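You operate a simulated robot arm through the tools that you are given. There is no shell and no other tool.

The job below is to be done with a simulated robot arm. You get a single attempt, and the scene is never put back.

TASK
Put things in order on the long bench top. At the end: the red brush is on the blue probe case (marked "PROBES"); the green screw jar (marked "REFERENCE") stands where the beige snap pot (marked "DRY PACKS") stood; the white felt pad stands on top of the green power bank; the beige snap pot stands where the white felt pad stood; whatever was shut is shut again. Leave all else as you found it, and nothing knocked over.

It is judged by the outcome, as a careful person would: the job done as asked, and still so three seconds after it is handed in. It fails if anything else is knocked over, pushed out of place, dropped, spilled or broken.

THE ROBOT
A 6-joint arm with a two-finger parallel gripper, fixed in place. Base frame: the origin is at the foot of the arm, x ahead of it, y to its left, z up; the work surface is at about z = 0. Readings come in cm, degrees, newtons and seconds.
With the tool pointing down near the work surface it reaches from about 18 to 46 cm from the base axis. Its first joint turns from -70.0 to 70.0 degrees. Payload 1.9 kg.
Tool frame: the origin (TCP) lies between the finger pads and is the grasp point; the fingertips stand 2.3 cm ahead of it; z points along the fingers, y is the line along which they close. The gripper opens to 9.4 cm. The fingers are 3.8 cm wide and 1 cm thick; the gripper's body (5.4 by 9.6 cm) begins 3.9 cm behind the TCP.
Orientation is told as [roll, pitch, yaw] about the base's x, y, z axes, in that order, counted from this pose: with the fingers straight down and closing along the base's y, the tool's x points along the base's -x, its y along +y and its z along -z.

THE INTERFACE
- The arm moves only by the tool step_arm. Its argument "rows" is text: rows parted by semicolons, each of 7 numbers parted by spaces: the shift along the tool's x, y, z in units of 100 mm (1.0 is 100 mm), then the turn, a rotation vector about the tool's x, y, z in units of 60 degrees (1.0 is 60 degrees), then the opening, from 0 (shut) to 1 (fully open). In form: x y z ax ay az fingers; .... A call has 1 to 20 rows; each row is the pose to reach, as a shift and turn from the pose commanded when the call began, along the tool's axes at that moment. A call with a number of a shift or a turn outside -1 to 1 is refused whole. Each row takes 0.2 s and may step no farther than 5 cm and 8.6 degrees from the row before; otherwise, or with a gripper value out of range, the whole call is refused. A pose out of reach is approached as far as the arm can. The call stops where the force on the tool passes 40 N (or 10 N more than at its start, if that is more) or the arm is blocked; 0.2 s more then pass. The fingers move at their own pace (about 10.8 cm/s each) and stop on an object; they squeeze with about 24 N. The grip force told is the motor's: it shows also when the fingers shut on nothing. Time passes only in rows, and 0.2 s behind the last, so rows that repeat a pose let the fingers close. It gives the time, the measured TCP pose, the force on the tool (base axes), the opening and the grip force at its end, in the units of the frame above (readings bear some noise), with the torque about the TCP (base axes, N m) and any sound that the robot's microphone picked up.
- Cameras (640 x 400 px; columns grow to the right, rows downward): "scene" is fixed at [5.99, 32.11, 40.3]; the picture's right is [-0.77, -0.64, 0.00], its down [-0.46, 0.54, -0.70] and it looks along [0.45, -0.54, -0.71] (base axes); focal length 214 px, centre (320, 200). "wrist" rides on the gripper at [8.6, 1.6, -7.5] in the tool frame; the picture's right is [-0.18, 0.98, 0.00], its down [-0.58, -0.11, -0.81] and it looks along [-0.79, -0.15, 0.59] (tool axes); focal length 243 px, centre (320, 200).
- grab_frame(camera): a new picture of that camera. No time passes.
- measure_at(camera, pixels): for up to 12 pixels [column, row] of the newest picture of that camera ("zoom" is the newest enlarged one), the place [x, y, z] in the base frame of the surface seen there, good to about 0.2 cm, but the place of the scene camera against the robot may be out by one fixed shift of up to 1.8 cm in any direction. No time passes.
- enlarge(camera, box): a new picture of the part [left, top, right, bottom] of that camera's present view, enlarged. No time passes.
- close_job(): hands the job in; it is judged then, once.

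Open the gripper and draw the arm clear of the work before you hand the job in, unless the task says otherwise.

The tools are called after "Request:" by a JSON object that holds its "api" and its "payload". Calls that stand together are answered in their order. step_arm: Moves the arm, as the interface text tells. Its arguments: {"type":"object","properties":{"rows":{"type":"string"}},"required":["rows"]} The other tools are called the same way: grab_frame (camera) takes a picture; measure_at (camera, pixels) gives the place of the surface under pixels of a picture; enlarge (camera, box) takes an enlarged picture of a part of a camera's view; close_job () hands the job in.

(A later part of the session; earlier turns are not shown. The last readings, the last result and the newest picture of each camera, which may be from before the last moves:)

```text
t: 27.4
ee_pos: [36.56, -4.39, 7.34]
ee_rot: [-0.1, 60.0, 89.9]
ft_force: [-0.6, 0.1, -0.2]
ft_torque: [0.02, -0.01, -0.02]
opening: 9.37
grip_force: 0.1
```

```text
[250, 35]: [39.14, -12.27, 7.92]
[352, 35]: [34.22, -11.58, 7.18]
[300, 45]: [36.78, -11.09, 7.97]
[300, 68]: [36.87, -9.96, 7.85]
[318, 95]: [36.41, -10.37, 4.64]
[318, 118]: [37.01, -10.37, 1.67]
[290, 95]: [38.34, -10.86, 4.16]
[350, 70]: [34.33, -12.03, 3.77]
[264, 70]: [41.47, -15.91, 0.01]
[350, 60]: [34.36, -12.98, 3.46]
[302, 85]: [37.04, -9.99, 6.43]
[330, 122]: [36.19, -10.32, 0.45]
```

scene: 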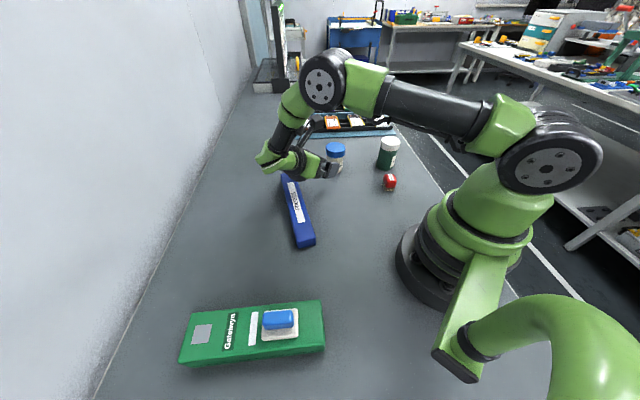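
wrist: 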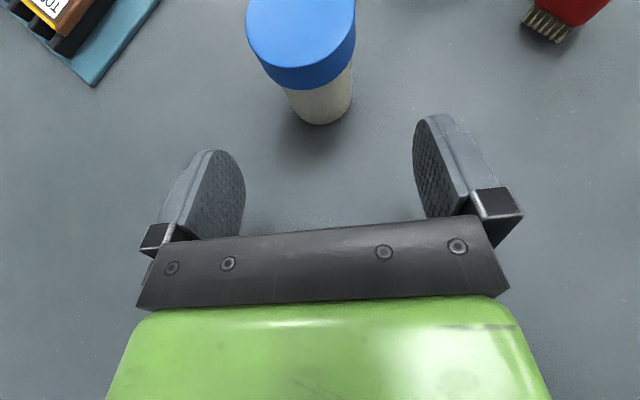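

The pot body is centred at x about 36.5, matching the tool. I advance 7.9 cm along the tool axis, slowly, fingers open.

Request:
{"api": "step_arm", "payload": {"rows": "0 0 0.15 0 0 0 1; 0 0 0.3 0 0 0 1; 0 0 0.45 0 0 0 1; 0 0 0.6 0 0 0 1; 0 0 0.7 0 0 0 1; 0 0 0.786 0 0 0 1; 0 0 0.786 0 0 0 1"}}

Request:
{"api": "grab_frame", "payload": {"camera": "wrist"}}

Request:
{"api": "enlarge", "payload": {"camera": "scene", "box": [240, 110, 420, 220]}}

```text
t: 29.0
ee_pos: [36.58, -11.19, 3.41]
ee_rot: [-0.1, 60.0, 90.0]
ft_force: [0.2, 0.7, -0.7]
ft_torque: [-0.01, 0.0, 0.0]
opening: 9.39
grip_force: 0.0
```

```text
taken
```

wrist: 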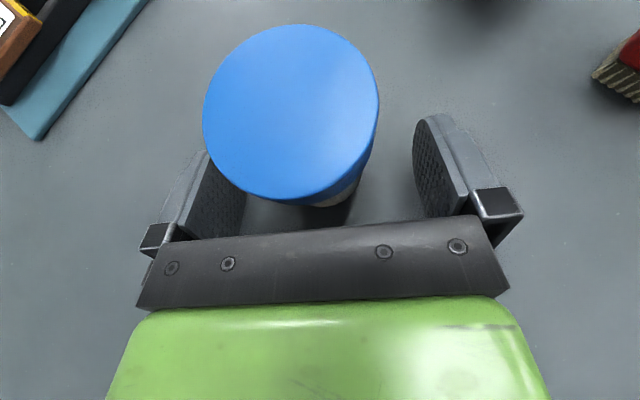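

```text
3.56 times, centred on (330, 165) of scene
```

zoom: 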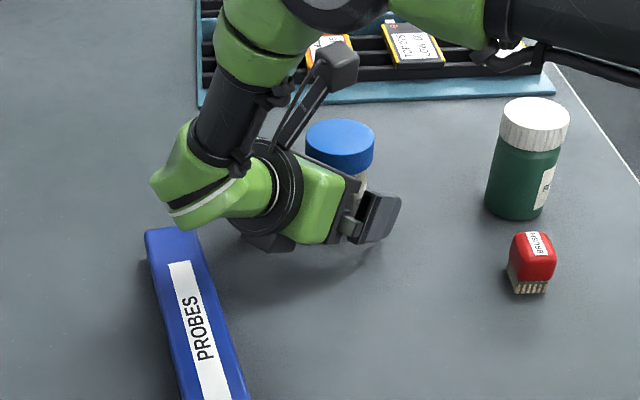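

The pot stands untouched between the fingers. I check its centre once more against the tool before closing.

Request:
{"api": "measure_at", "payload": {"camera": "wrist", "pixels": [[206, 115], [376, 100], [290, 28], [292, 195], [291, 112], [360, 180]]}}

```text
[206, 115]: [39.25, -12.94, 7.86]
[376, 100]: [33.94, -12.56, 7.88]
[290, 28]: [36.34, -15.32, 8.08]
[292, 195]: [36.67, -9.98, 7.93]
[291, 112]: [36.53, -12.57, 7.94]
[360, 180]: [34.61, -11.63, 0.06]
```

The pot centre (36.6,-12.6) matches the tool's x. I close the fingers on the body.

Request:
{"api": "step_arm", "payload": {"rows": "0 0 0 0 0 0 0.7; 0 0 0 0 0 0 0.5; 0 0 0 0 0 0 0.3; 0 0 0 0 0 0 0.2; 0 0 0 0 0 0 0.1; 0 0 0 0 0 0 0; 0 0 0 0 0 0 0"}}

Request:
{"api": "grab_frame", "payload": {"camera": "wrist"}}

Request:
{"api": "enlarge", "payload": {"camera": "scene", "box": [290, 120, 390, 185]}}

```text
t: 30.6
ee_pos: [36.51, -11.16, 3.44]
ee_rot: [0.1, 60.1, 90.0]
ft_force: [0.0, -0.9, 1.7]
ft_torque: [-0.06, 0.01, 0.04]
opening: 4.73
grip_force: 24.2
```

```text
taken
```

wrist: 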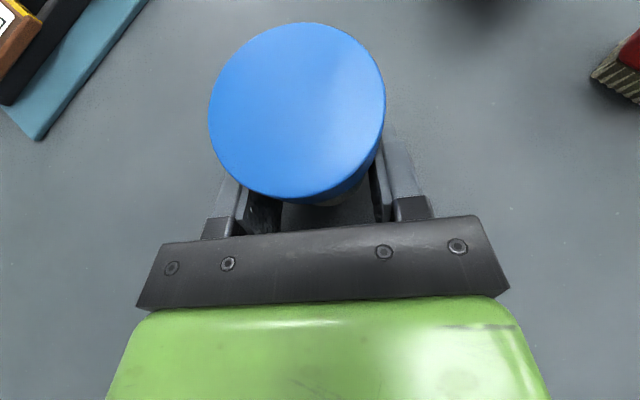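

```text
6.15 times, centred on (340, 152) of scene
```

zoom: 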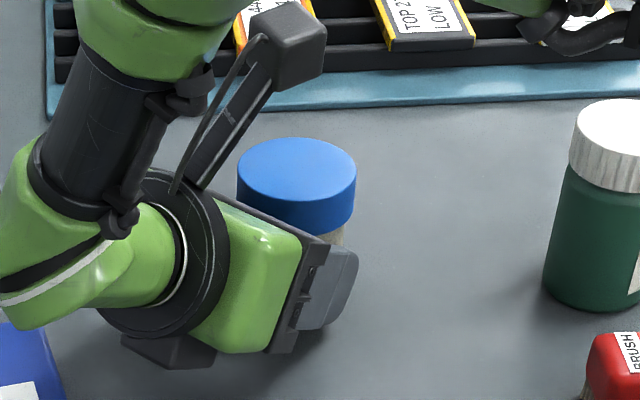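

Gripped at 4.73 cm, the body's width. I lift straight up 3 cm gently and check.

Request:
{"api": "step_arm", "payload": {"rows": "0.043 0 -0.025 0 0 0 0; 0.087 0 -0.05 0 0 0 0; 0.173 0 -0.1 0 0 0 0; 0.26 0 -0.15 0 0 0 0; 0.26 0 -0.15 0 0 0 0"}}

Request:
{"api": "grab_frame", "payload": {"camera": "wrist"}}

Request:
{"api": "enlarge", "payload": {"camera": "scene", "box": [290, 110, 390, 175]}}

```text
t: 31.8
ee_pos: [36.71, -11.19, 6.35]
ee_rot: [0.0, 60.0, 89.9]
ft_force: [-0.1, 0.5, -1.0]
ft_torque: [0.01, 0.0, 0.02]
opening: 4.74
grip_force: 24.1
```

```text
taken
```

wrist: 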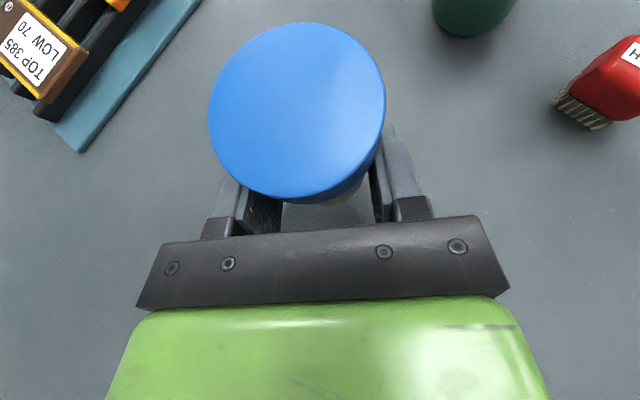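

```text
6.15 times, centred on (340, 142) of scene
```

zoom: 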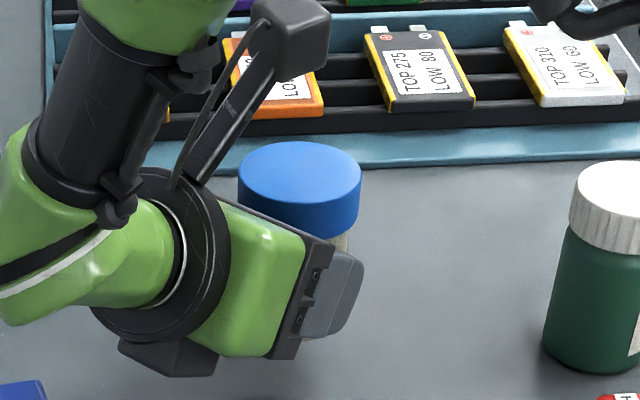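

The pot is lifted cleanly, lid still aligned. I measure the lid's centre to know its offset from the tool.

Request:
{"api": "measure_at", "payload": {"camera": "wrist", "pixels": [[211, 115], [383, 100], [297, 26], [298, 195], [297, 112], [240, 60], [350, 165]]}}

```text
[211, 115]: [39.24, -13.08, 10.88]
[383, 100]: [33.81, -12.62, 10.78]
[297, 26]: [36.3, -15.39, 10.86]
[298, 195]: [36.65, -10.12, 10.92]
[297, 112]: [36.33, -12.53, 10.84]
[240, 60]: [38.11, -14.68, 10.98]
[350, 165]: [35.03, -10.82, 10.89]
```

The lid is level, its centre 1.5 cm ahead of the TCP. I carry the pot level along -y towards the pad's old place in two moves.

Request:
{"api": "step_arm", "payload": {"rows": "0.04 0 0.069 0 0 0 0; 0.11 0 0.19 0 0 0 0; 0.19 -0.003 0.33 0 0 0 0; 0.27 -0.004 0.468 0 0 0 0; 0.33 -0.005 0.572 0 0 0 0; 0.354 -0.005 0.6135 0 0 0 0; 0.354 -0.005 0.6135 0 0 0 0"}}

Request:
{"api": "grab_frame", "payload": {"camera": "scene"}}

Request:
{"api": "grab_frame", "payload": {"camera": "wrist"}}

```text
t: 33.4
ee_pos: [36.55, -18.21, 6.35]
ee_rot: [0.0, 60.0, 89.9]
ft_force: [0.0, -0.2, -0.7]
ft_torque: [0.04, 0.02, 0.0]
opening: 4.73
grip_force: 24.1
```

```text
taken
```

scene: 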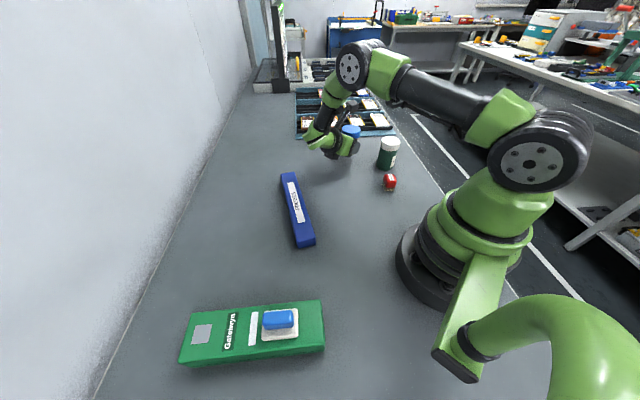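

```text
taken
```

wrist: 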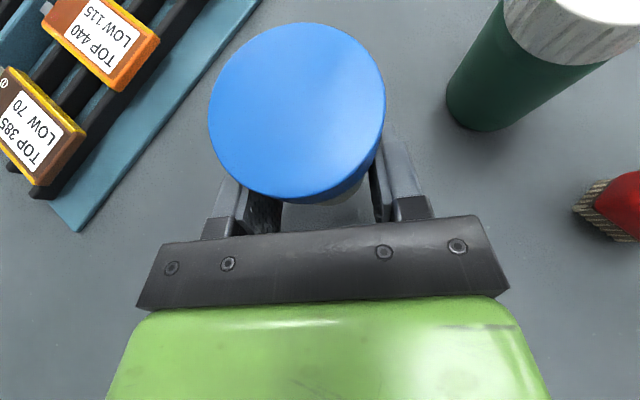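

All clear; the jar (530,60) stays well to the side. I carry on the second half to above the pad's old place.

Request:
{"api": "step_arm", "payload": {"rows": "0.04 0 0.069 0 0 0 0; 0.11 0 0.19 0 0 0 0; 0.19 -0.003 0.33 0 0 0 0; 0.27 -0.008 0.468 0 0 0 0; 0.33 -0.01 0.572 0 0 0 0; 0.356 -0.012 0.617 0 0 0 0; 0.356 -0.012 0.617 0 0 0 0"}}

Request:
{"api": "grab_frame", "payload": {"camera": "wrist"}}

Request:
{"api": "grab_frame", "payload": {"camera": "scene"}}

```text
t: 35.0
ee_pos: [36.57, -25.36, 6.36]
ee_rot: [0.1, 60.0, 90.0]
ft_force: [0.0, 0.0, -2.1]
ft_torque: [0.03, 0.0, -0.01]
opening: 4.74
grip_force: 23.7
```

```text
taken
```

wrist: 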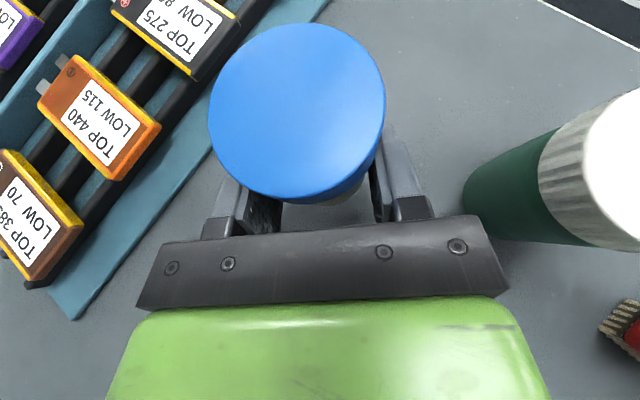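

```text
taken
```

scene: 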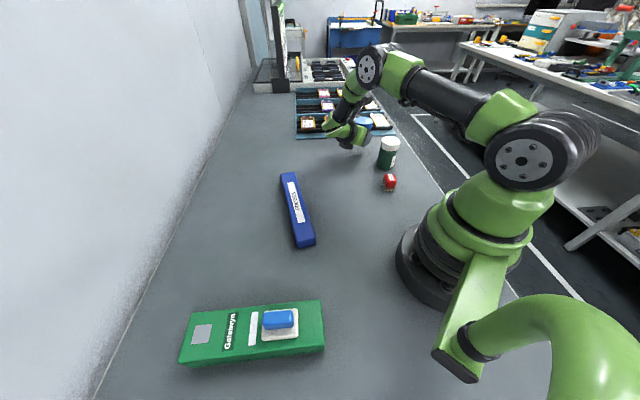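

I measure the lid's centre again before lowering.

Request:
{"api": "measure_at", "payload": {"camera": "wrist", "pixels": [[211, 115], [383, 100], [297, 26], [298, 195], [240, 60], [350, 165], [555, 225], [480, 200]]}}

```text
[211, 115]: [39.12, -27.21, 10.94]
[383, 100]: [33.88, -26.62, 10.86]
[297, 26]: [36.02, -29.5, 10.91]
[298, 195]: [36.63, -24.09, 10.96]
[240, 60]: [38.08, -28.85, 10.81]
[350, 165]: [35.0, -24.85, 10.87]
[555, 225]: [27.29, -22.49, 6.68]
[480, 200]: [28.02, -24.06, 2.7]
```

The pot is over (36.5,-26.8), its bottom about 2.95 above the bench. I shift 0.15 in x and lower 2.8 cm.

Request:
{"api": "step_arm", "payload": {"rows": "-0.07 -0.008 0.04 0 0 0 0; -0.139 -0.015 0.08 0 0 0 0; -0.199 -0.015 0.115 0 0 0 0; -0.225 -0.015 0.13 0 0 0 0; -0.2425 -0.015 0.14 0 0 0 0; -0.2425 -0.015 0.14 0 0 0 0"}}

```text
t: 36.4
ee_pos: [36.88, -25.25, 3.71]
ee_rot: [-0.1, 60.0, 90.0]
ft_force: [-0.3, 0.1, -1.0]
ft_torque: [0.04, -0.01, 0.02]
opening: 4.72
grip_force: 24.3
```

No contact yet; I lower in half-millimetre steps.

Request:
{"api": "step_arm", "payload": {"rows": "-0.0043 0 0.0025 0 0 0 0; -0.0087 0 0.005 0 0 0 0; -0.0087 0 0.005 0 0 0 0"}}

```text
t: 37.2
ee_pos: [36.78, -25.32, 3.53]
ee_rot: [0.0, 60.0, 89.9]
ft_force: [-0.4, -0.3, -1.8]
ft_torque: [0.03, 0.01, 0.01]
opening: 4.75
grip_force: 23.7
```

Request:
{"api": "step_arm", "payload": {"rows": "-0.0043 0 0.0025 0 0 0 0; -0.0087 0 0.005 0 0 0 0; -0.0087 0 0.005 0 0 0 0"}}

```text
t: 38.0
ee_pos: [36.93, -25.43, 3.47]
ee_rot: [0.1, 60.0, 90.0]
ft_force: [-1.4, 1.3, 3.5]
ft_torque: [0.0, -0.03, -0.02]
opening: 4.75
grip_force: 23.8
```

The force rose to +3.5 N: the pot touches the bench. I open the fingers in small steps to let it go.

Request:
{"api": "step_arm", "payload": {"rows": "0 0 0 0 0 0 0.51; 0 0 0 0 0 0 0.53; 0 0 0 0 0 0 0.58; 0 0 0 0 0 0 0.7; 0 0 0 0 0 0 0.85; 0 0 0 0 0 0 0.95; 0 0 0 0 0 0 0.95"}}

Request:
{"api": "grab_frame", "payload": {"camera": "wrist"}}

Request:
{"api": "grab_frame", "payload": {"camera": "scene"}}

```text
t: 39.6
ee_pos: [36.87, -25.33, 3.37]
ee_rot: [0.1, 60.0, 90.0]
ft_force: [0.7, 0.7, 0.2]
ft_torque: [-0.05, 0.02, 0.02]
opening: 8.93
grip_force: 0.0
```

```text
taken
```

wrist: 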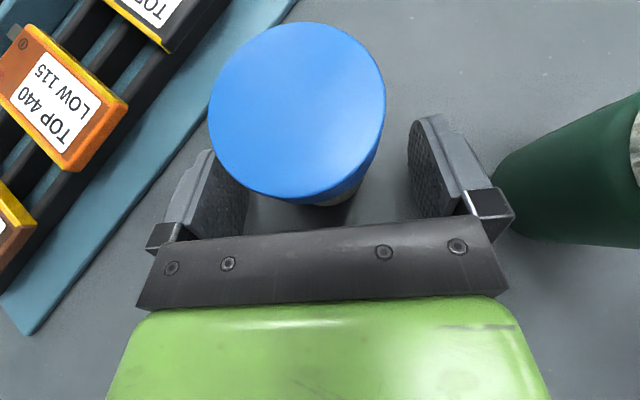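

```text
taken
```

scene: 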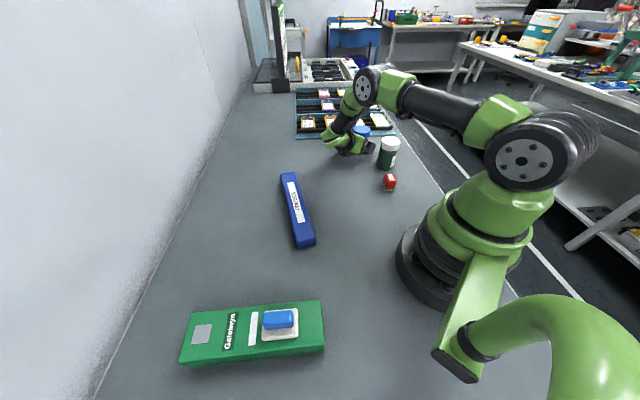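

The pot stands upright with its lid on. I back the open gripper out along its own axis and then raise it.

Request:
{"api": "step_arm", "payload": {"rows": "0 0 -0.1 0 0 0 0.95; 0 0 -0.25 0 0 0 0.95; 0 0 -0.45 0 0 0 0.95; 0 0 -0.65 0 0 0 0.95; 0 0 -0.85 0 0 0 0.95; 0.2 0 -0.95 0 0 0 0.95; 0.4 0 -1.0 0 0 0 0.95"}}

Request:
{"api": "grab_frame", "payload": {"camera": "wrist"}}

Request:
{"api": "grab_frame", "payload": {"camera": "scene"}}

```text
t: 41.2
ee_pos: [36.86, -18.49, 11.75]
ee_rot: [0.0, 60.1, 90.0]
ft_force: [-0.7, -0.3, -0.6]
ft_torque: [0.0, -0.01, 0.02]
opening: 8.94
grip_force: 0.1
```

```text
taken
```

wrist: 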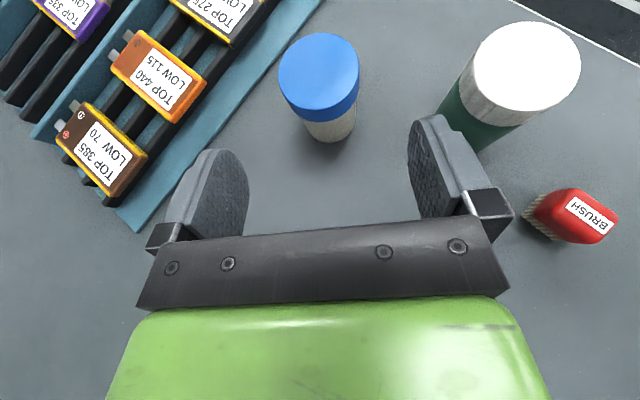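

```text
taken
```

scene: 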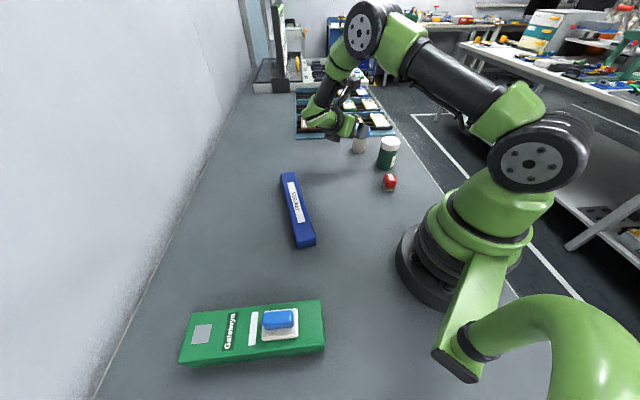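

The pot is upright in its new place at (320,85) of the wrist view. I measure the pot, the jar and the brush from here.

Request:
{"api": "measure_at", "payload": {"camera": "wrist", "pixels": [[282, 78], [357, 72], [315, 36], [322, 113], [320, 74], [328, 138]]}}

Request:
{"api": "measure_at", "payload": {"camera": "wrist", "pixels": [[475, 78], [578, 62], [525, 24], [525, 106], [465, 110], [470, 140], [495, 145], [440, 100], [548, 200], [612, 218], [575, 192], [605, 240]]}}

```text
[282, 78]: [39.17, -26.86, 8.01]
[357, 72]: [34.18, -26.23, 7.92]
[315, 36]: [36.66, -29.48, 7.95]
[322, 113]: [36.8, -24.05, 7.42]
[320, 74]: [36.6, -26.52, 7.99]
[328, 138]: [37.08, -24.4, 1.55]
```

```text
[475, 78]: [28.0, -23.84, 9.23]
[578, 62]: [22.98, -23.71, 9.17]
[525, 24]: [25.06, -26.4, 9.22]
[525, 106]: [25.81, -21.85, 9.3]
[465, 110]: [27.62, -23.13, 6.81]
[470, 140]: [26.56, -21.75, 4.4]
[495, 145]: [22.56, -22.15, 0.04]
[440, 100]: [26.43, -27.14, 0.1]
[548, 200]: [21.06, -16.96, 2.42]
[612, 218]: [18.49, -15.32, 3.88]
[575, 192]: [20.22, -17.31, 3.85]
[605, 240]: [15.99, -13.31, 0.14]
```

The pot centre is at (36.7,-26.8), right where the pad stood. The jar centre is about (25.5,-24.0); I move to a pre-grasp spot on its +y side, keeping above the brush.

Request:
{"api": "step_arm", "payload": {"rows": "-0.07 0.1 -0.124 0 0 0 1; -0.1435 0.28 -0.2485 0 0 0 1; -0.1435 0.5 -0.2485 0 0 0 1; -0.1435 0.75 -0.2485 0 0 0 1; -0.1435 0.95 -0.2485 0 0 0 1; -0.1435 0.95 -0.2485 0 0 0 1"}}

Request:
{"api": "step_arm", "payload": {"rows": "0 0.1 0 0 0 0 1; -0.08 0.19 0.05 0 0 0 1; -0.17 0.19 0.1 0 0 0 1; -0.2555 0.19 0.1475 0 0 0 1; -0.2555 0.19 0.1475 0 0 0 1"}}

Request:
{"api": "grab_frame", "payload": {"camera": "wrist"}}

Request:
{"api": "grab_frame", "payload": {"camera": "scene"}}

```text
t: 42.6
ee_pos: [27.31, -15.79, 11.89]
ee_rot: [0.0, 60.1, 89.9]
ft_force: [0.2, 0.7, -0.8]
ft_torque: [0.03, 0.0, -0.02]
opening: 9.39
grip_force: 0.0
```

```text
t: 43.8
ee_pos: [25.54, -15.71, 8.97]
ee_rot: [-0.1, 60.0, 90.0]
ft_force: [-0.4, -0.6, 0.7]
ft_torque: [0.01, 0.02, 0.05]
opening: 9.42
grip_force: 0.1
```

```text
taken
```

wrist: 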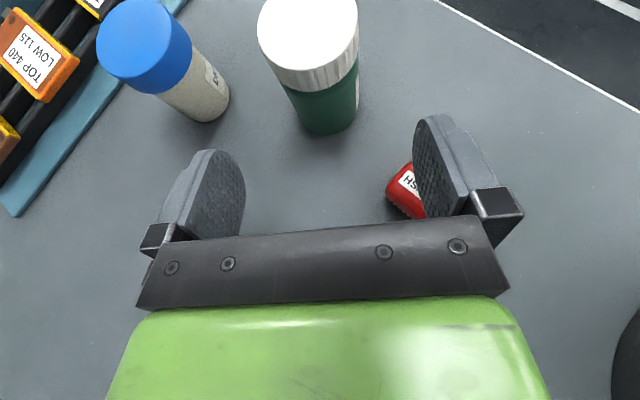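

```text
taken
```

scene: 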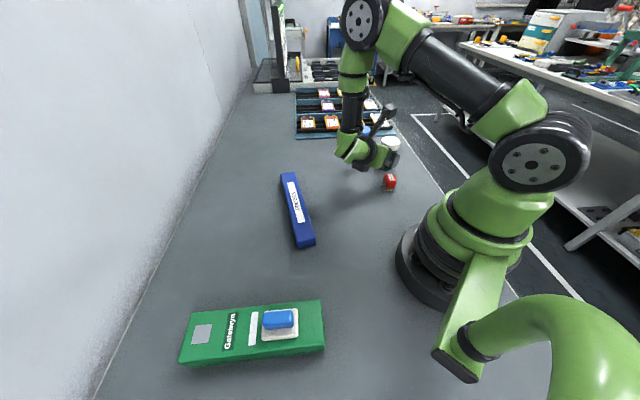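

I measure the jar's lid edges and body, and the brush's nearest corner, from this view.

Request:
{"api": "measure_at", "payload": {"camera": "wrist", "pixels": [[260, 35], [356, 30], [308, 65], [310, 85], [290, 95], [355, 85], [330, 130], [318, 110], [388, 190], [408, 166], [405, 190], [400, 215]]}}

```text
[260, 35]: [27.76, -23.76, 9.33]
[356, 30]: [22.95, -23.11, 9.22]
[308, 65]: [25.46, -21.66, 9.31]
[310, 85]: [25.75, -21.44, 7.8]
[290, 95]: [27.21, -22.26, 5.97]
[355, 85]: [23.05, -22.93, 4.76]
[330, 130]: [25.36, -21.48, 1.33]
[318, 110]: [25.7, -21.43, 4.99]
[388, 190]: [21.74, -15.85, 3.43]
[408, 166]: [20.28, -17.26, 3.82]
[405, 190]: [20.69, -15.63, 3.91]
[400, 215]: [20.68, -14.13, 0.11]
```

The jar's centre is (25.4,-23.85), in line with the tool; the brush (top z 3.9) stays below the gripper's path. I advance along the tool axis to the jar's body.

Request:
{"api": "step_arm", "payload": {"rows": "0 0 0.15 0 0 0 1; 0 0.005 0.3 0 0 0 1; -0.005 0.009 0.45 0 0 0 1; -0.01 0.009 0.6 0 0 0 1; -0.015 0.009 0.7 0 0 0 1; -0.015 0.009 0.785 0 0 0 1; -0.015 0.009 0.785 0 0 0 1"}}

Request:
{"api": "grab_frame", "payload": {"camera": "wrist"}}

Request:
{"api": "enlarge", "payload": {"camera": "scene", "box": [320, 110, 440, 200]}}

```text
t: 45.4
ee_pos: [25.36, -22.6, 4.77]
ee_rot: [-0.1, 60.1, 90.0]
ft_force: [-0.1, -0.3, 0.5]
ft_torque: [0.02, -0.01, -0.03]
opening: 9.39
grip_force: 0.0
```

```text
taken
```

wrist: 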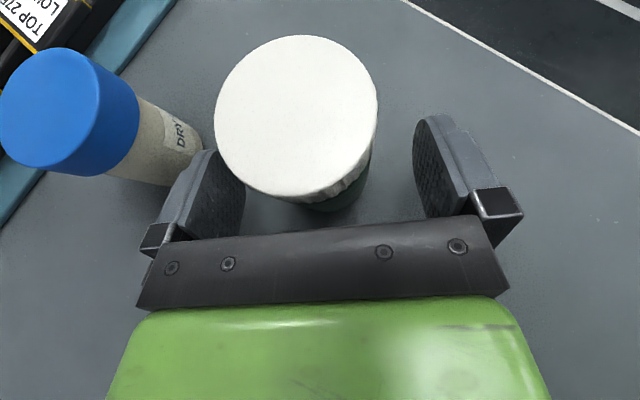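

```text
4.44 times, centred on (380, 155) of scene
```

zoom: 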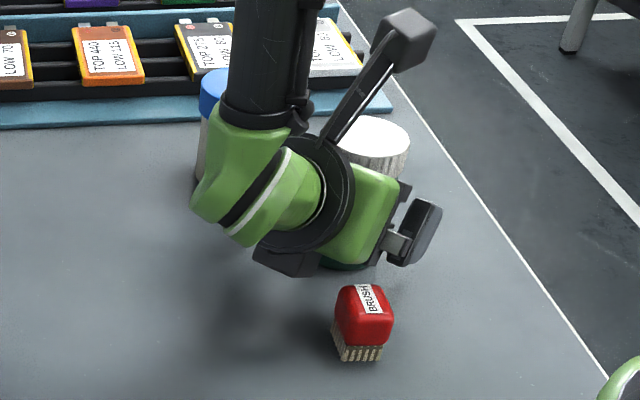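

The jar is between the fingers, brush untouched. I check the lid's centre before closing.

Request:
{"api": "measure_at", "payload": {"camera": "wrist", "pixels": [[218, 115], [374, 100], [295, 40], [300, 194], [296, 115]]}}

```text
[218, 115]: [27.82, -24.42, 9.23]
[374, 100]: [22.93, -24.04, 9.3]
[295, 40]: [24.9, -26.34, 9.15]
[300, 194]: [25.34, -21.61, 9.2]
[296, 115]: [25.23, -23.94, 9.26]
```

The jar centre (25.4,-24.0) is aligned with the tool. I close the fingers.

Request:
{"api": "step_arm", "payload": {"rows": "0 0 0 0 0 0 0.7; 0 0 0 0 0 0 0.55; 0 0 0 0 0 0 0.4; 0 0 0 0 0 0 0.2; 0 0 0 0 0 0 0.1; 0 0 0 0 0 0 0; 0 0 0 0 0 0 0"}}

Request:
{"api": "step_arm", "payload": {"rows": "0.03 0 -0.017 0 0 0 0; 0.06 0 -0.035 0 0 0 0; 0.12 0 -0.07 0 0 0 0; 0.173 0 -0.1 0 0 0 0; 0.173 0 -0.1 0 0 0 0"}}

Request:
{"api": "grab_frame", "payload": {"camera": "wrist"}}

Request:
{"api": "enlarge", "payload": {"camera": "scene", "box": [320, 110, 440, 200]}}

```text
t: 47.0
ee_pos: [25.41, -22.54, 4.87]
ee_rot: [0.1, 60.0, 89.9]
ft_force: [0.7, -0.1, 0.9]
ft_torque: [0.02, -0.02, 0.04]
opening: 5.13
grip_force: 24.0
```

```text
t: 48.2
ee_pos: [25.18, -22.49, 6.8]
ee_rot: [0.0, 60.0, 90.0]
ft_force: [0.1, -0.9, -1.8]
ft_torque: [0.01, -0.01, -0.01]
opening: 5.11
grip_force: 23.8
```

```text
taken
```

wrist: 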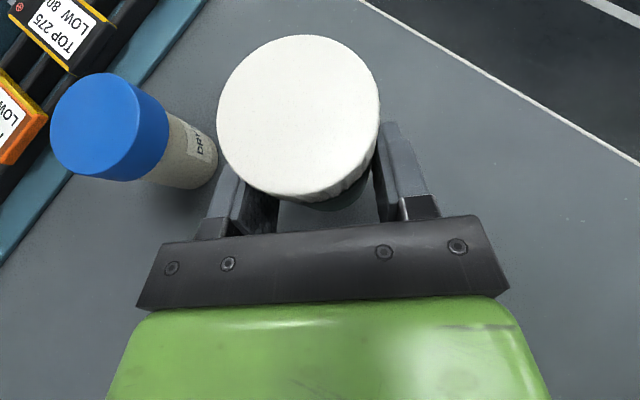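

```text
4.44 times, centred on (380, 155) of scene
```

zoom: 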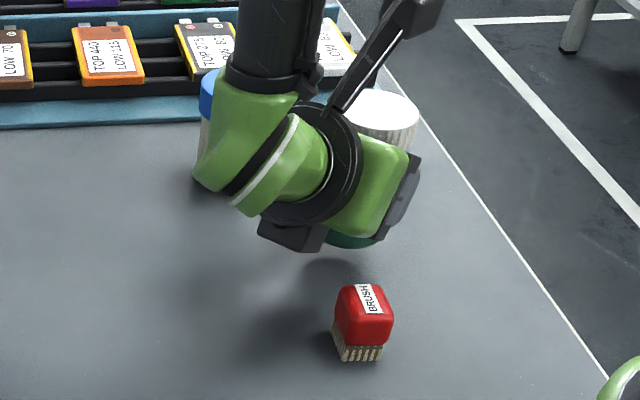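

The jar lifts cleanly, lid in place. I measure its lid centre to know the offset.

Request:
{"api": "measure_at", "payload": {"camera": "wrist", "pixels": [[220, 115], [377, 100], [298, 38], [302, 194], [299, 115], [340, 60], [250, 170]]}}

```text
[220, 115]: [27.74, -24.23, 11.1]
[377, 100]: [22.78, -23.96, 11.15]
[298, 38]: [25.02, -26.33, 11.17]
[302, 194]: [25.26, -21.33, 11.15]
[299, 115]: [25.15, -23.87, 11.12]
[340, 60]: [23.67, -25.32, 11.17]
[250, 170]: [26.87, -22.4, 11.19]
```

Offset known (-0.1,-1.4). I raise it 2.5 cm more and carry it diagonally towards the pot's old place.

Request:
{"api": "step_arm", "payload": {"rows": "0.1 0 -0.06 0 0 0 0; 0.2165 0 -0.125 0 0 0 0; 0.123 -0.188 -0.288 0 0 0 0; 0.03 -0.376 -0.451 0 0 0 0; -0.066 -0.564 -0.6145 0 0 0 0; -0.066 -0.564 -0.6145 0 0 0 0"}}

Request:
{"api": "step_arm", "payload": {"rows": "-0.07 -0.14 -0.122 0 0 0 0; -0.141 -0.282 -0.245 0 0 0 0; -0.212 -0.423 -0.367 0 0 0 0; -0.2825 -0.564 -0.4895 0 0 0 0; -0.2825 -0.564 -0.4895 0 0 0 0"}}

Request:
{"api": "grab_frame", "payload": {"camera": "wrist"}}

Request:
{"api": "grab_frame", "payload": {"camera": "scene"}}

```text
t: 49.6
ee_pos: [31.02, -16.77, 9.31]
ee_rot: [0.0, 59.9, 90.0]
ft_force: [-0.3, 0.6, -1.1]
ft_torque: [0.05, 0.02, 0.01]
opening: 5.14
grip_force: 24.0
```

```text
t: 50.8
ee_pos: [36.75, -11.19, 9.46]
ee_rot: [0.0, 60.0, 90.0]
ft_force: [-0.3, -0.6, -1.7]
ft_torque: [0.02, 0.0, 0.02]
opening: 5.17
grip_force: 23.5
```

```text
taken
```

wrist: 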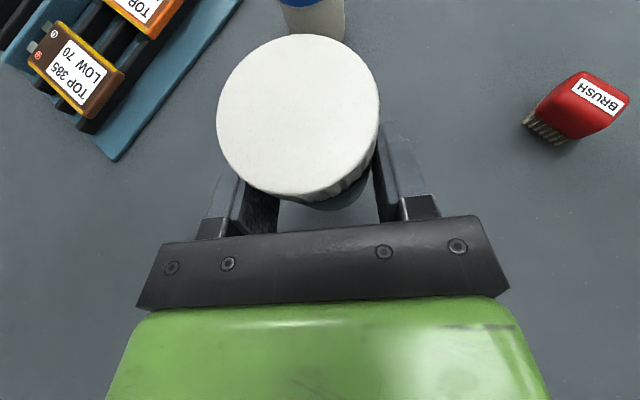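

```text
taken
```

scene: 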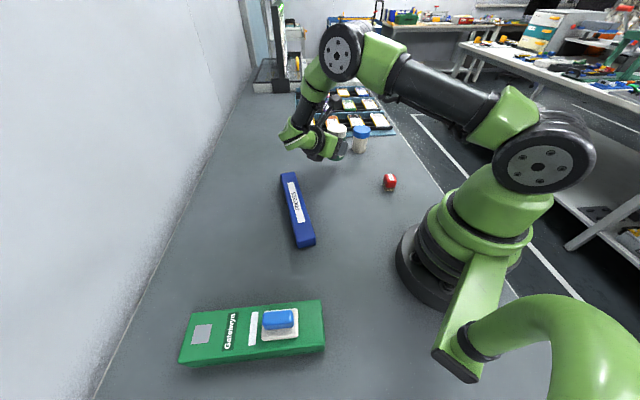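

I measure the lid centre above the target before lowering.

Request:
{"api": "measure_at", "payload": {"camera": "wrist", "pixels": [[220, 115], [377, 100], [298, 38], [302, 194], [299, 115], [340, 60], [250, 170]]}}

```text
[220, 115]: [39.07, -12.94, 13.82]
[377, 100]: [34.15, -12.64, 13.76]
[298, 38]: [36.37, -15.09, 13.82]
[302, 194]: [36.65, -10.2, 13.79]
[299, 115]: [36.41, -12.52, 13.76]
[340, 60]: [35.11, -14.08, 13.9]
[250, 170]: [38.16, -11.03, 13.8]
```

The jar is right over (36.55,-12.6), bottom about 4.5 above the bench. I lower 4.35 cm.

Request:
{"api": "step_arm", "payload": {"rows": "-0.1 0 0.0577 0 0 0 0; -0.2 0 0.1155 0 0 0 0; -0.29 0 0.1674 0 0 0 0; -0.34 0 0.1963 0 0 0 0; -0.3767 0 0.2175 0 0 0 0; -0.3767 0 0.2175 0 0 0 0"}}

Request:
{"api": "step_arm", "payload": {"rows": "-0.0043 0 0.0025 0 0 0 0; -0.0087 0 0.005 0 0 0 0; -0.0087 0 0.005 0 0 0 0"}}

```text
t: 52.2
ee_pos: [36.78, -11.29, 4.98]
ee_rot: [0.1, 60.0, 90.0]
ft_force: [0.1, 0.6, -1.9]
ft_torque: [0.02, 0.0, -0.02]
opening: 5.13
grip_force: 24.5
```

```text
t: 53.0
ee_pos: [36.65, -11.28, 4.85]
ee_rot: [0.0, 59.9, 90.0]
ft_force: [-0.5, 0.3, -1.2]
ft_torque: [0.04, -0.04, 0.05]
opening: 5.13
grip_force: 24.7
```

No contact yet (force about -1.5 N is the jar's weight); I lower another millimetre.

Request:
{"api": "step_arm", "payload": {"rows": "-0.0043 0 0.0025 0 0 0 0; -0.0087 0 0.005 0 0 0 0; -0.0087 0 0.005 0 0 0 0"}}

```text
t: 53.8
ee_pos: [36.71, -11.25, 4.85]
ee_rot: [-0.2, 60.0, 89.8]
ft_force: [0.8, 2.0, 10.3]
ft_torque: [0.09, 0.14, -0.02]
opening: 5.16
grip_force: 24.1
```

Contact (10 N). I ease up a third of a millimetre and open the fingers gradually.

Request:
{"api": "step_arm", "payload": {"rows": "0.003 0 -0.0017 0 0 0 0; 0.003 0 -0.0017 0 0 0 0.55; 0.003 0 -0.0017 0 0 0 0.57; 0.003 0 -0.0017 0 0 0 0.62; 0.003 0 -0.0017 0 0 0 0.75; 0.003 0 -0.0017 0 0 0 0.9; 0.003 0 -0.0017 0 0 0 0.95; 0.003 0 -0.0017 0 0 0 0.95"}}

Request:
{"api": "grab_frame", "payload": {"camera": "wrist"}}

Request:
{"api": "grab_frame", "payload": {"camera": "scene"}}

```text
t: 55.6
ee_pos: [36.63, -11.36, 4.86]
ee_rot: [0.0, 60.0, 90.0]
ft_force: [0.7, 0.4, -0.2]
ft_torque: [-0.02, -0.04, 0.01]
opening: 8.92
grip_force: 0.1
```

```text
taken
```

wrist: 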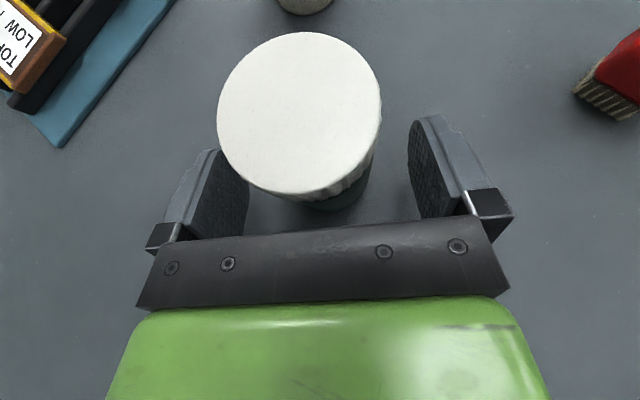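

```text
taken
```

scene: 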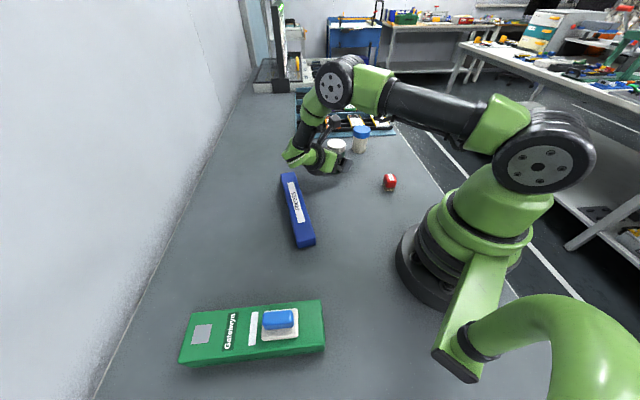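

The jar stands where the pot stood. I back out along the tool axis and rise.

Request:
{"api": "step_arm", "payload": {"rows": "0 0 -0.1 0 0 0 0.95; 0 0 -0.25 0 0 0 0.95; 0 0 -0.45 0 0 0 0.95; 0 0 -0.65 0 0 0 0.95; 0.05 0 -0.85 0 0 0 0.95; 0.25 0 -0.95 0 0 0 0.95; 0.5 0 -1.0 0 0 0 0.95; 0.8 0 -1.0 0 0 0 0.95"}}

Request:
{"api": "grab_frame", "payload": {"camera": "wrist"}}

Request:
{"api": "grab_frame", "payload": {"camera": "scene"}}

```text
t: 57.4
ee_pos: [36.67, -6.48, 16.71]
ee_rot: [0.1, 60.0, 90.0]
ft_force: [0.1, 1.5, 0.1]
ft_torque: [-0.03, -0.01, 0.0]
opening: 8.91
grip_force: 0.0
```

```text
taken
```

wrist: 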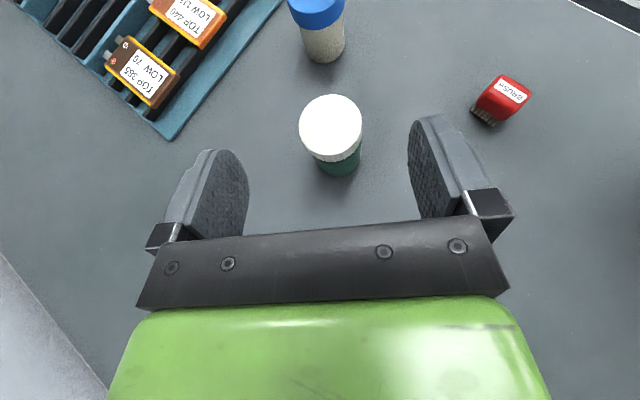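

```text
taken
```

scene: 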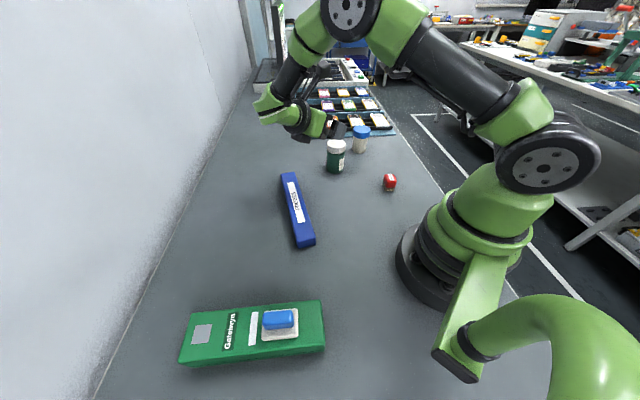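

Jar and pot both stand in their places. Now the brush at (500,100): I enlarge it and measure its shape.

Request:
{"api": "enlarge", "payload": {"camera": "wrist", "box": [450, 60, 560, 140]}}

Request:
{"api": "measure_at", "payload": {"camera": "wrist", "pixels": [[301, 130], [361, 125], [331, 97], [333, 158], [482, 98], [504, 77], [530, 92], [512, 118], [495, 120], [474, 108], [506, 97], [492, 124]]}}

```text
5.00 times, centred on (505, 100) of wrist
```

zoom: 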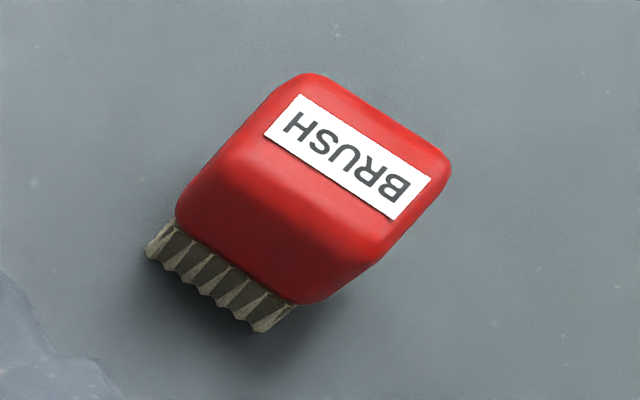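

```text
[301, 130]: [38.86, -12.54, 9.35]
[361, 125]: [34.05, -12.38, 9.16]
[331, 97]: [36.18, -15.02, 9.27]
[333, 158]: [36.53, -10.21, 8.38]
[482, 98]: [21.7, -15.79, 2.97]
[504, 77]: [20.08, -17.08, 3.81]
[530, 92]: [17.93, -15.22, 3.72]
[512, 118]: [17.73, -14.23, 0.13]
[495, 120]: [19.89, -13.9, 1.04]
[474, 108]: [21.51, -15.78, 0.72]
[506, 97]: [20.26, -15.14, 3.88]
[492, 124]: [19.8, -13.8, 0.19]
```

I measure the brush's top edges and bristle corners in the zoom.

Request:
{"api": "measure_at", "payload": {"camera": "zoom", "pixels": [[300, 82], [445, 170], [375, 255], [240, 160], [300, 97], [265, 132], [430, 178], [392, 218], [347, 155], [183, 208], [300, 300], [150, 250]]}}

Request:
{"api": "measure_at", "payload": {"camera": "zoom", "pixels": [[262, 328], [290, 310], [205, 290], [180, 225], [240, 270], [300, 210], [400, 140], [380, 110], [345, 92], [310, 230], [180, 240], [200, 180]]}}

```text
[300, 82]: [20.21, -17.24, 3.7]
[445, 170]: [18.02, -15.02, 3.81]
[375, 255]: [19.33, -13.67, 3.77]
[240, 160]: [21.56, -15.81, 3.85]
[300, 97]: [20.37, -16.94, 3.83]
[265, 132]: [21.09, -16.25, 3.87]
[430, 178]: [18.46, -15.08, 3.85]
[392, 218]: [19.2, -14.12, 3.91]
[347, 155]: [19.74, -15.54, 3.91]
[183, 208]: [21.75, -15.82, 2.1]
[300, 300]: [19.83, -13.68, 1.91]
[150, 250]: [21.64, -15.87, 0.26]
```

```text
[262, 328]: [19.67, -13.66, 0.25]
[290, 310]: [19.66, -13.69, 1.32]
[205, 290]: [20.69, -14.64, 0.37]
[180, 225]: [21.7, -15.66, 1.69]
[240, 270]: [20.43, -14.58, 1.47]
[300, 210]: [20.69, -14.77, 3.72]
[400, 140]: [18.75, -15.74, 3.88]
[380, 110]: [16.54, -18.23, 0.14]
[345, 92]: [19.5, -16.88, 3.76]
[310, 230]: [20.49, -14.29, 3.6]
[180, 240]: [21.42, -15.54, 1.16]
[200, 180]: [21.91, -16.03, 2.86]
```

The brush is 3.1 x 2.0 x 3.9 cm, centre (19.78,-15.45), long axis about -44.5 degrees. I untilt the tool back to straight down while rising a little.

Request:
{"api": "step_arm", "payload": {"rows": "0.06 0 -0.03 0 -0.125 0 0.95; 0.12 0 -0.06 0 -0.25 0 0.95; 0.18 0 -0.1 0 -0.375 0 0.95; 0.24 0 -0.13 0 -0.5 0 0.9; 0.3 0 -0.17 0 -0.625 0 0.8; 0.36 0 -0.2 0 -0.75 0 0.7; 0.4 0 -0.23 0 -0.875 0 0.6; 0.433 0 -0.25 0 -1.0 0 0.5; 0.433 0 -0.25 0 -1.0 0 0.5"}}

Request:
{"api": "grab_frame", "payload": {"camera": "scene"}}

```text
t: 59.4
ee_pos: [36.68, -6.64, 21.73]
ee_rot: [0.0, -0.1, 89.9]
ft_force: [-0.2, -0.5, 0.3]
ft_torque: [-0.01, -0.01, 0.05]
opening: 4.68
grip_force: 0.0
```

```text
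taken
```

scene: 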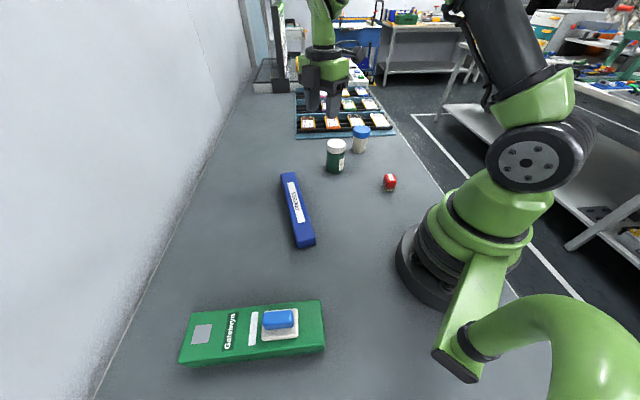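

The tool is upright again. I turn it back from yaw 90 towards yaw 5 and move inward, so that the wrist camera looks at the case.

Request:
{"api": "step_arm", "payload": {"rows": "-0.095 0.095 0 0 0 0.129 0.5; -0.19 0.19 0 0 0 0.257 0.5; -0.285 0.286 0 0 0 0.386 0.5; -0.38 0.38 0 0 0 0.514 0.5; -0.474 0.477 0 0 0 0.643 0.5; -0.57 0.57 0 0 0 0.771 0.5; -0.664 0.668 0 0 0 0.9 0.5"}}

Request:
{"api": "step_arm", "payload": {"rows": "0.08 0.18 0 0 0 0.129 0.5; 0.165 0.37 0 0 0 0.258 0.5; 0.25 0.55 0 0 0 0.388 0.5; 0.33 0.735 0 0 0 0.517 0.5; 0.33 0.735 0 0 0 0.517 0.5"}}

Request:
{"api": "grab_frame", "payload": {"camera": "wrist"}}

```text
t: 61.0
ee_pos: [30.01, 0.07, 21.65]
ee_rot: [0.0, 0.0, 35.8]
ft_force: [0.6, 0.0, -0.4]
ft_torque: [-0.02, -0.02, -0.02]
opening: 4.68
grip_force: 0.1
```

```text
t: 62.2
ee_pos: [22.95, 4.21, 21.85]
ee_rot: [0.0, 0.1, 4.9]
ft_force: [0.6, 0.4, -0.3]
ft_torque: [0.01, 0.01, 0.0]
opening: 4.69
grip_force: 0.1
```

```text
taken
```

wrist: 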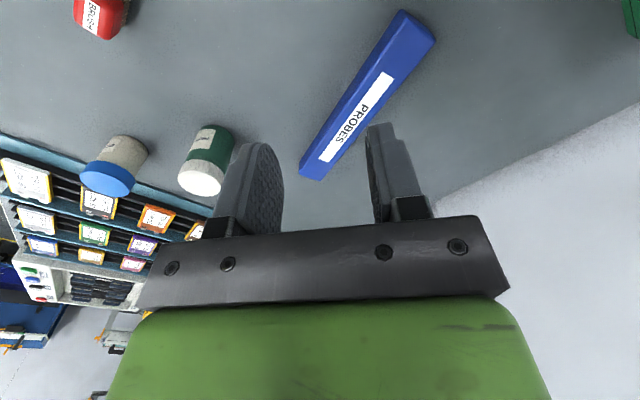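

The case is fully in view from (402,12) to (310,178). I enlarge it and measure its edges and the label.

Request:
{"api": "enlarge", "payload": {"camera": "wrist", "box": [290, 0, 450, 190]}}

```text
2.11 times, centred on (370, 95) of wrist
```

zoom: 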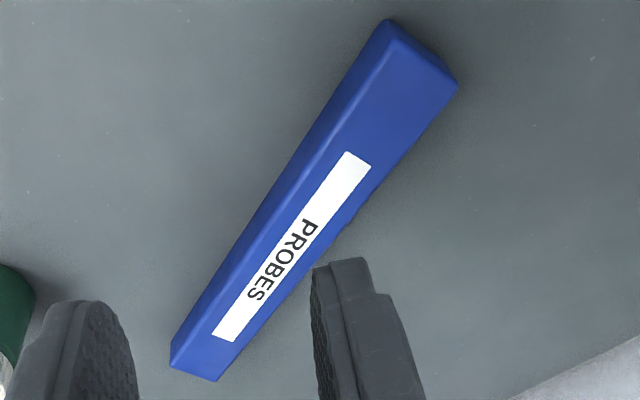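

I measure points along both top edges and the label's corners.

Request:
{"api": "measure_at", "payload": {"camera": "zoom", "pixels": [[398, 44], [455, 88], [340, 128], [407, 160], [280, 215], [337, 245], [225, 298], [268, 318], [178, 362], [217, 377], [346, 153], [370, 166]]}}

Request:
{"api": "measure_at", "payload": {"camera": "zoom", "pixels": [[213, 332], [236, 341], [290, 247], [300, 260], [375, 110], [320, 160], [330, 170], [260, 245], [270, 250], [380, 195], [375, 190], [300, 290]]}}

```text
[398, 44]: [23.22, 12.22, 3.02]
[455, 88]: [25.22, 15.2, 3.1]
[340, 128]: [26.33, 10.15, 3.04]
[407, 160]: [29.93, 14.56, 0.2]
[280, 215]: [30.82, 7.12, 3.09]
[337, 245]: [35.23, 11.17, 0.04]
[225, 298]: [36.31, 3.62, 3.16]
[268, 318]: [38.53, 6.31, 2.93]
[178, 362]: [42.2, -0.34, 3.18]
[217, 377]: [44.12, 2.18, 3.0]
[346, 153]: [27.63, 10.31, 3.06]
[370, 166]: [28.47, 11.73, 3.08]
```

```text
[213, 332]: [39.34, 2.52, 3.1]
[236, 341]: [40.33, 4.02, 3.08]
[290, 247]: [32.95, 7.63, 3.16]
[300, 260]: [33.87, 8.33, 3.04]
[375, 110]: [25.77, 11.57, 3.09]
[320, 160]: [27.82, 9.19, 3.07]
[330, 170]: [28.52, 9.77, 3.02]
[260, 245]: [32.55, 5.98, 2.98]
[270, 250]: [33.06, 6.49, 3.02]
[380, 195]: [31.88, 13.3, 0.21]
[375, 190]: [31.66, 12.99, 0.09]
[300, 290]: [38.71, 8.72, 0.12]
```

The case top is 3.4 cm wide with centre (33.7,7.3), axis -33.5 degrees, top z 3.1. I now move above the brush with yaw turning to -44.5.

Request:
{"api": "step_arm", "payload": {"rows": "0.05 -0.19 0.08 0 0 0.083 0.5; 0.1 -0.39 0.16 0 0 0.167 0.5; 0.145 -0.58 0.24 0 0 0.25 0.5; 0.19 -0.78 0.32 0 0 0.333 0.5; 0.24 -0.97 0.4 0 0 0.417 0.5"}}

Request:
{"api": "step_arm", "payload": {"rows": "-0.036 -0.195 0.1 0 0 0.082 0.5; -0.073 -0.39 0.2 0 0 0.163 0.5; -0.11 -0.586 0.3 0 0 0.245 0.5; -0.146 -0.78 0.45 0 0 0.326 0.5; -0.183 -0.976 0.585 0 0 0.408 0.5; -0.183 -0.976 0.585 0 0 0.408 0.5"}}

Request:
{"api": "grab_frame", "payload": {"camera": "wrist"}}

Request:
{"api": "grab_frame", "payload": {"camera": "scene"}}

```text
t: 63.4
ee_pos: [21.41, -5.74, 17.68]
ee_rot: [0.1, 0.0, -20.2]
ft_force: [-0.4, 0.2, 0.8]
ft_torque: [0.03, 0.03, -0.01]
opening: 4.7
grip_force: 0.1
```

```text
t: 64.8
ee_pos: [19.82, -15.44, 11.84]
ee_rot: [0.1, 0.0, -44.7]
ft_force: [0.4, -0.4, 0.2]
ft_torque: [0.0, 0.02, 0.01]
opening: 4.68
grip_force: 0.1
```

```text
taken
```

wrist: 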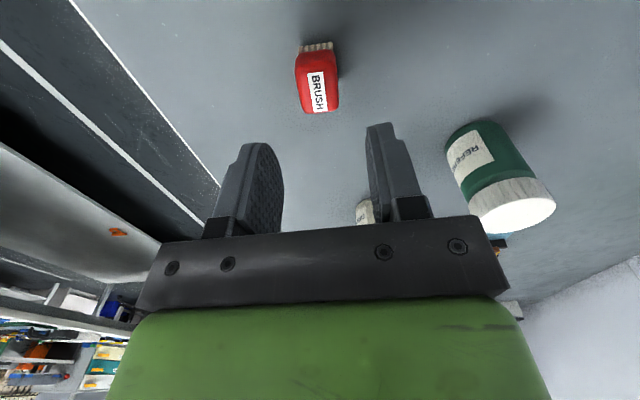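

```text
taken
```

scene: 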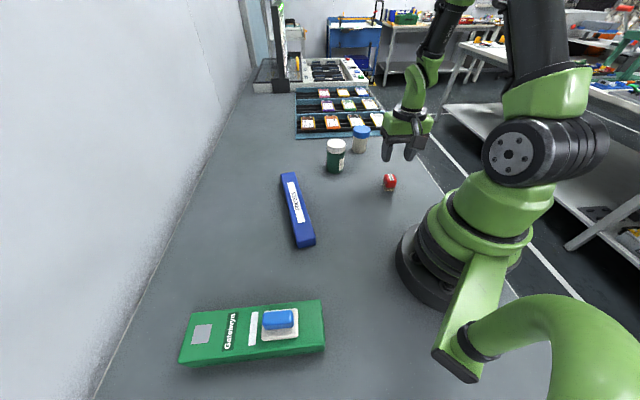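

The gripper hangs over the brush (316,80). I enlarge and measure it from here.

Request:
{"api": "enlarge", "payload": {"camera": "wrist", "box": [266, 30, 366, 120]}}

```text
4.44 times, centred on (316, 75) of wrist
```

zoom: 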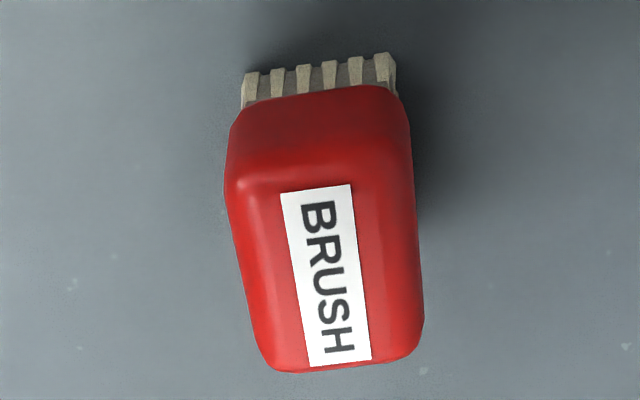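

I measure the brush's top outline, side edges and label corners.

Request:
{"api": "measure_at", "payload": {"camera": "zoom", "pixels": [[234, 190], [412, 185], [272, 365], [415, 345], [245, 260], [418, 250], [322, 275], [282, 193], [350, 184], [312, 366], [371, 360], [320, 370]]}}

Request:
{"api": "measure_at", "payload": {"camera": "zoom", "pixels": [[240, 120], [400, 100], [320, 140], [246, 95], [390, 65], [228, 160], [412, 150], [320, 170], [260, 340], [422, 320], [250, 300], [240, 230]]}}

```text
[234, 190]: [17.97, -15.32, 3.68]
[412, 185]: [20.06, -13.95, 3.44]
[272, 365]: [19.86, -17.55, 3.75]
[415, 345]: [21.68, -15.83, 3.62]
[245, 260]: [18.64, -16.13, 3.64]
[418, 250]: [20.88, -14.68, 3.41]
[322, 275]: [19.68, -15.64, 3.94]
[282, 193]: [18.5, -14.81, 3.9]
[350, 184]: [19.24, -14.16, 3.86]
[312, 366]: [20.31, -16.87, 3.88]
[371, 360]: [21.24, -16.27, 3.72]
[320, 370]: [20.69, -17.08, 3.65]
```

```text
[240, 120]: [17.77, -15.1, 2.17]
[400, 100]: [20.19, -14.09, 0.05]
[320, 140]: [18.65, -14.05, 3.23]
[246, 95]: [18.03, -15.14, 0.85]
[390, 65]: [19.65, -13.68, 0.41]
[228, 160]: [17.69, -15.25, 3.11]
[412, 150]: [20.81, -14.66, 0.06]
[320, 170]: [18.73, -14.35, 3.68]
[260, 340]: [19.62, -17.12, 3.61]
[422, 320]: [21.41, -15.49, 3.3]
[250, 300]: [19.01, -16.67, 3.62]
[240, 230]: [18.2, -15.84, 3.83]
```

The brush centre is (19.75,-15.47), width 2.5, axis about -46.5 degrees. I adjust slightly, lower to z about 3.6 and close.

Request:
{"api": "step_arm", "payload": {"rows": "0 -0.004 0.2 0 0 0.015 0.5; 0 -0.008 0.4 0 0 0.03 0.5; 0 -0.008 0.6 0 0 0.03 0.5; 0 -0.008 0.75 0 0 0.03 0.5; 0 -0.008 0.824 0 0 0.03 0.5; 0 -0.008 0.824 0 0 0.03 0.5"}}

Request:
{"api": "grab_frame", "payload": {"camera": "wrist"}}

```text
t: 66.2
ee_pos: [19.68, -15.67, 3.63]
ee_rot: [0.0, 0.0, -46.4]
ft_force: [0.3, 0.6, 0.1]
ft_torque: [-0.04, -0.02, 0.0]
opening: 4.71
grip_force: 0.0
```

```text
taken
```

wrist: 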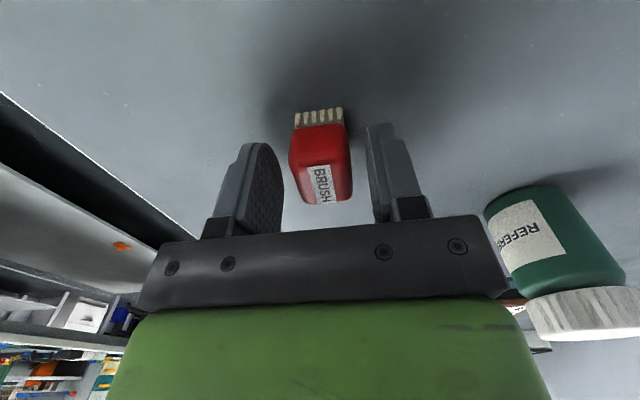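

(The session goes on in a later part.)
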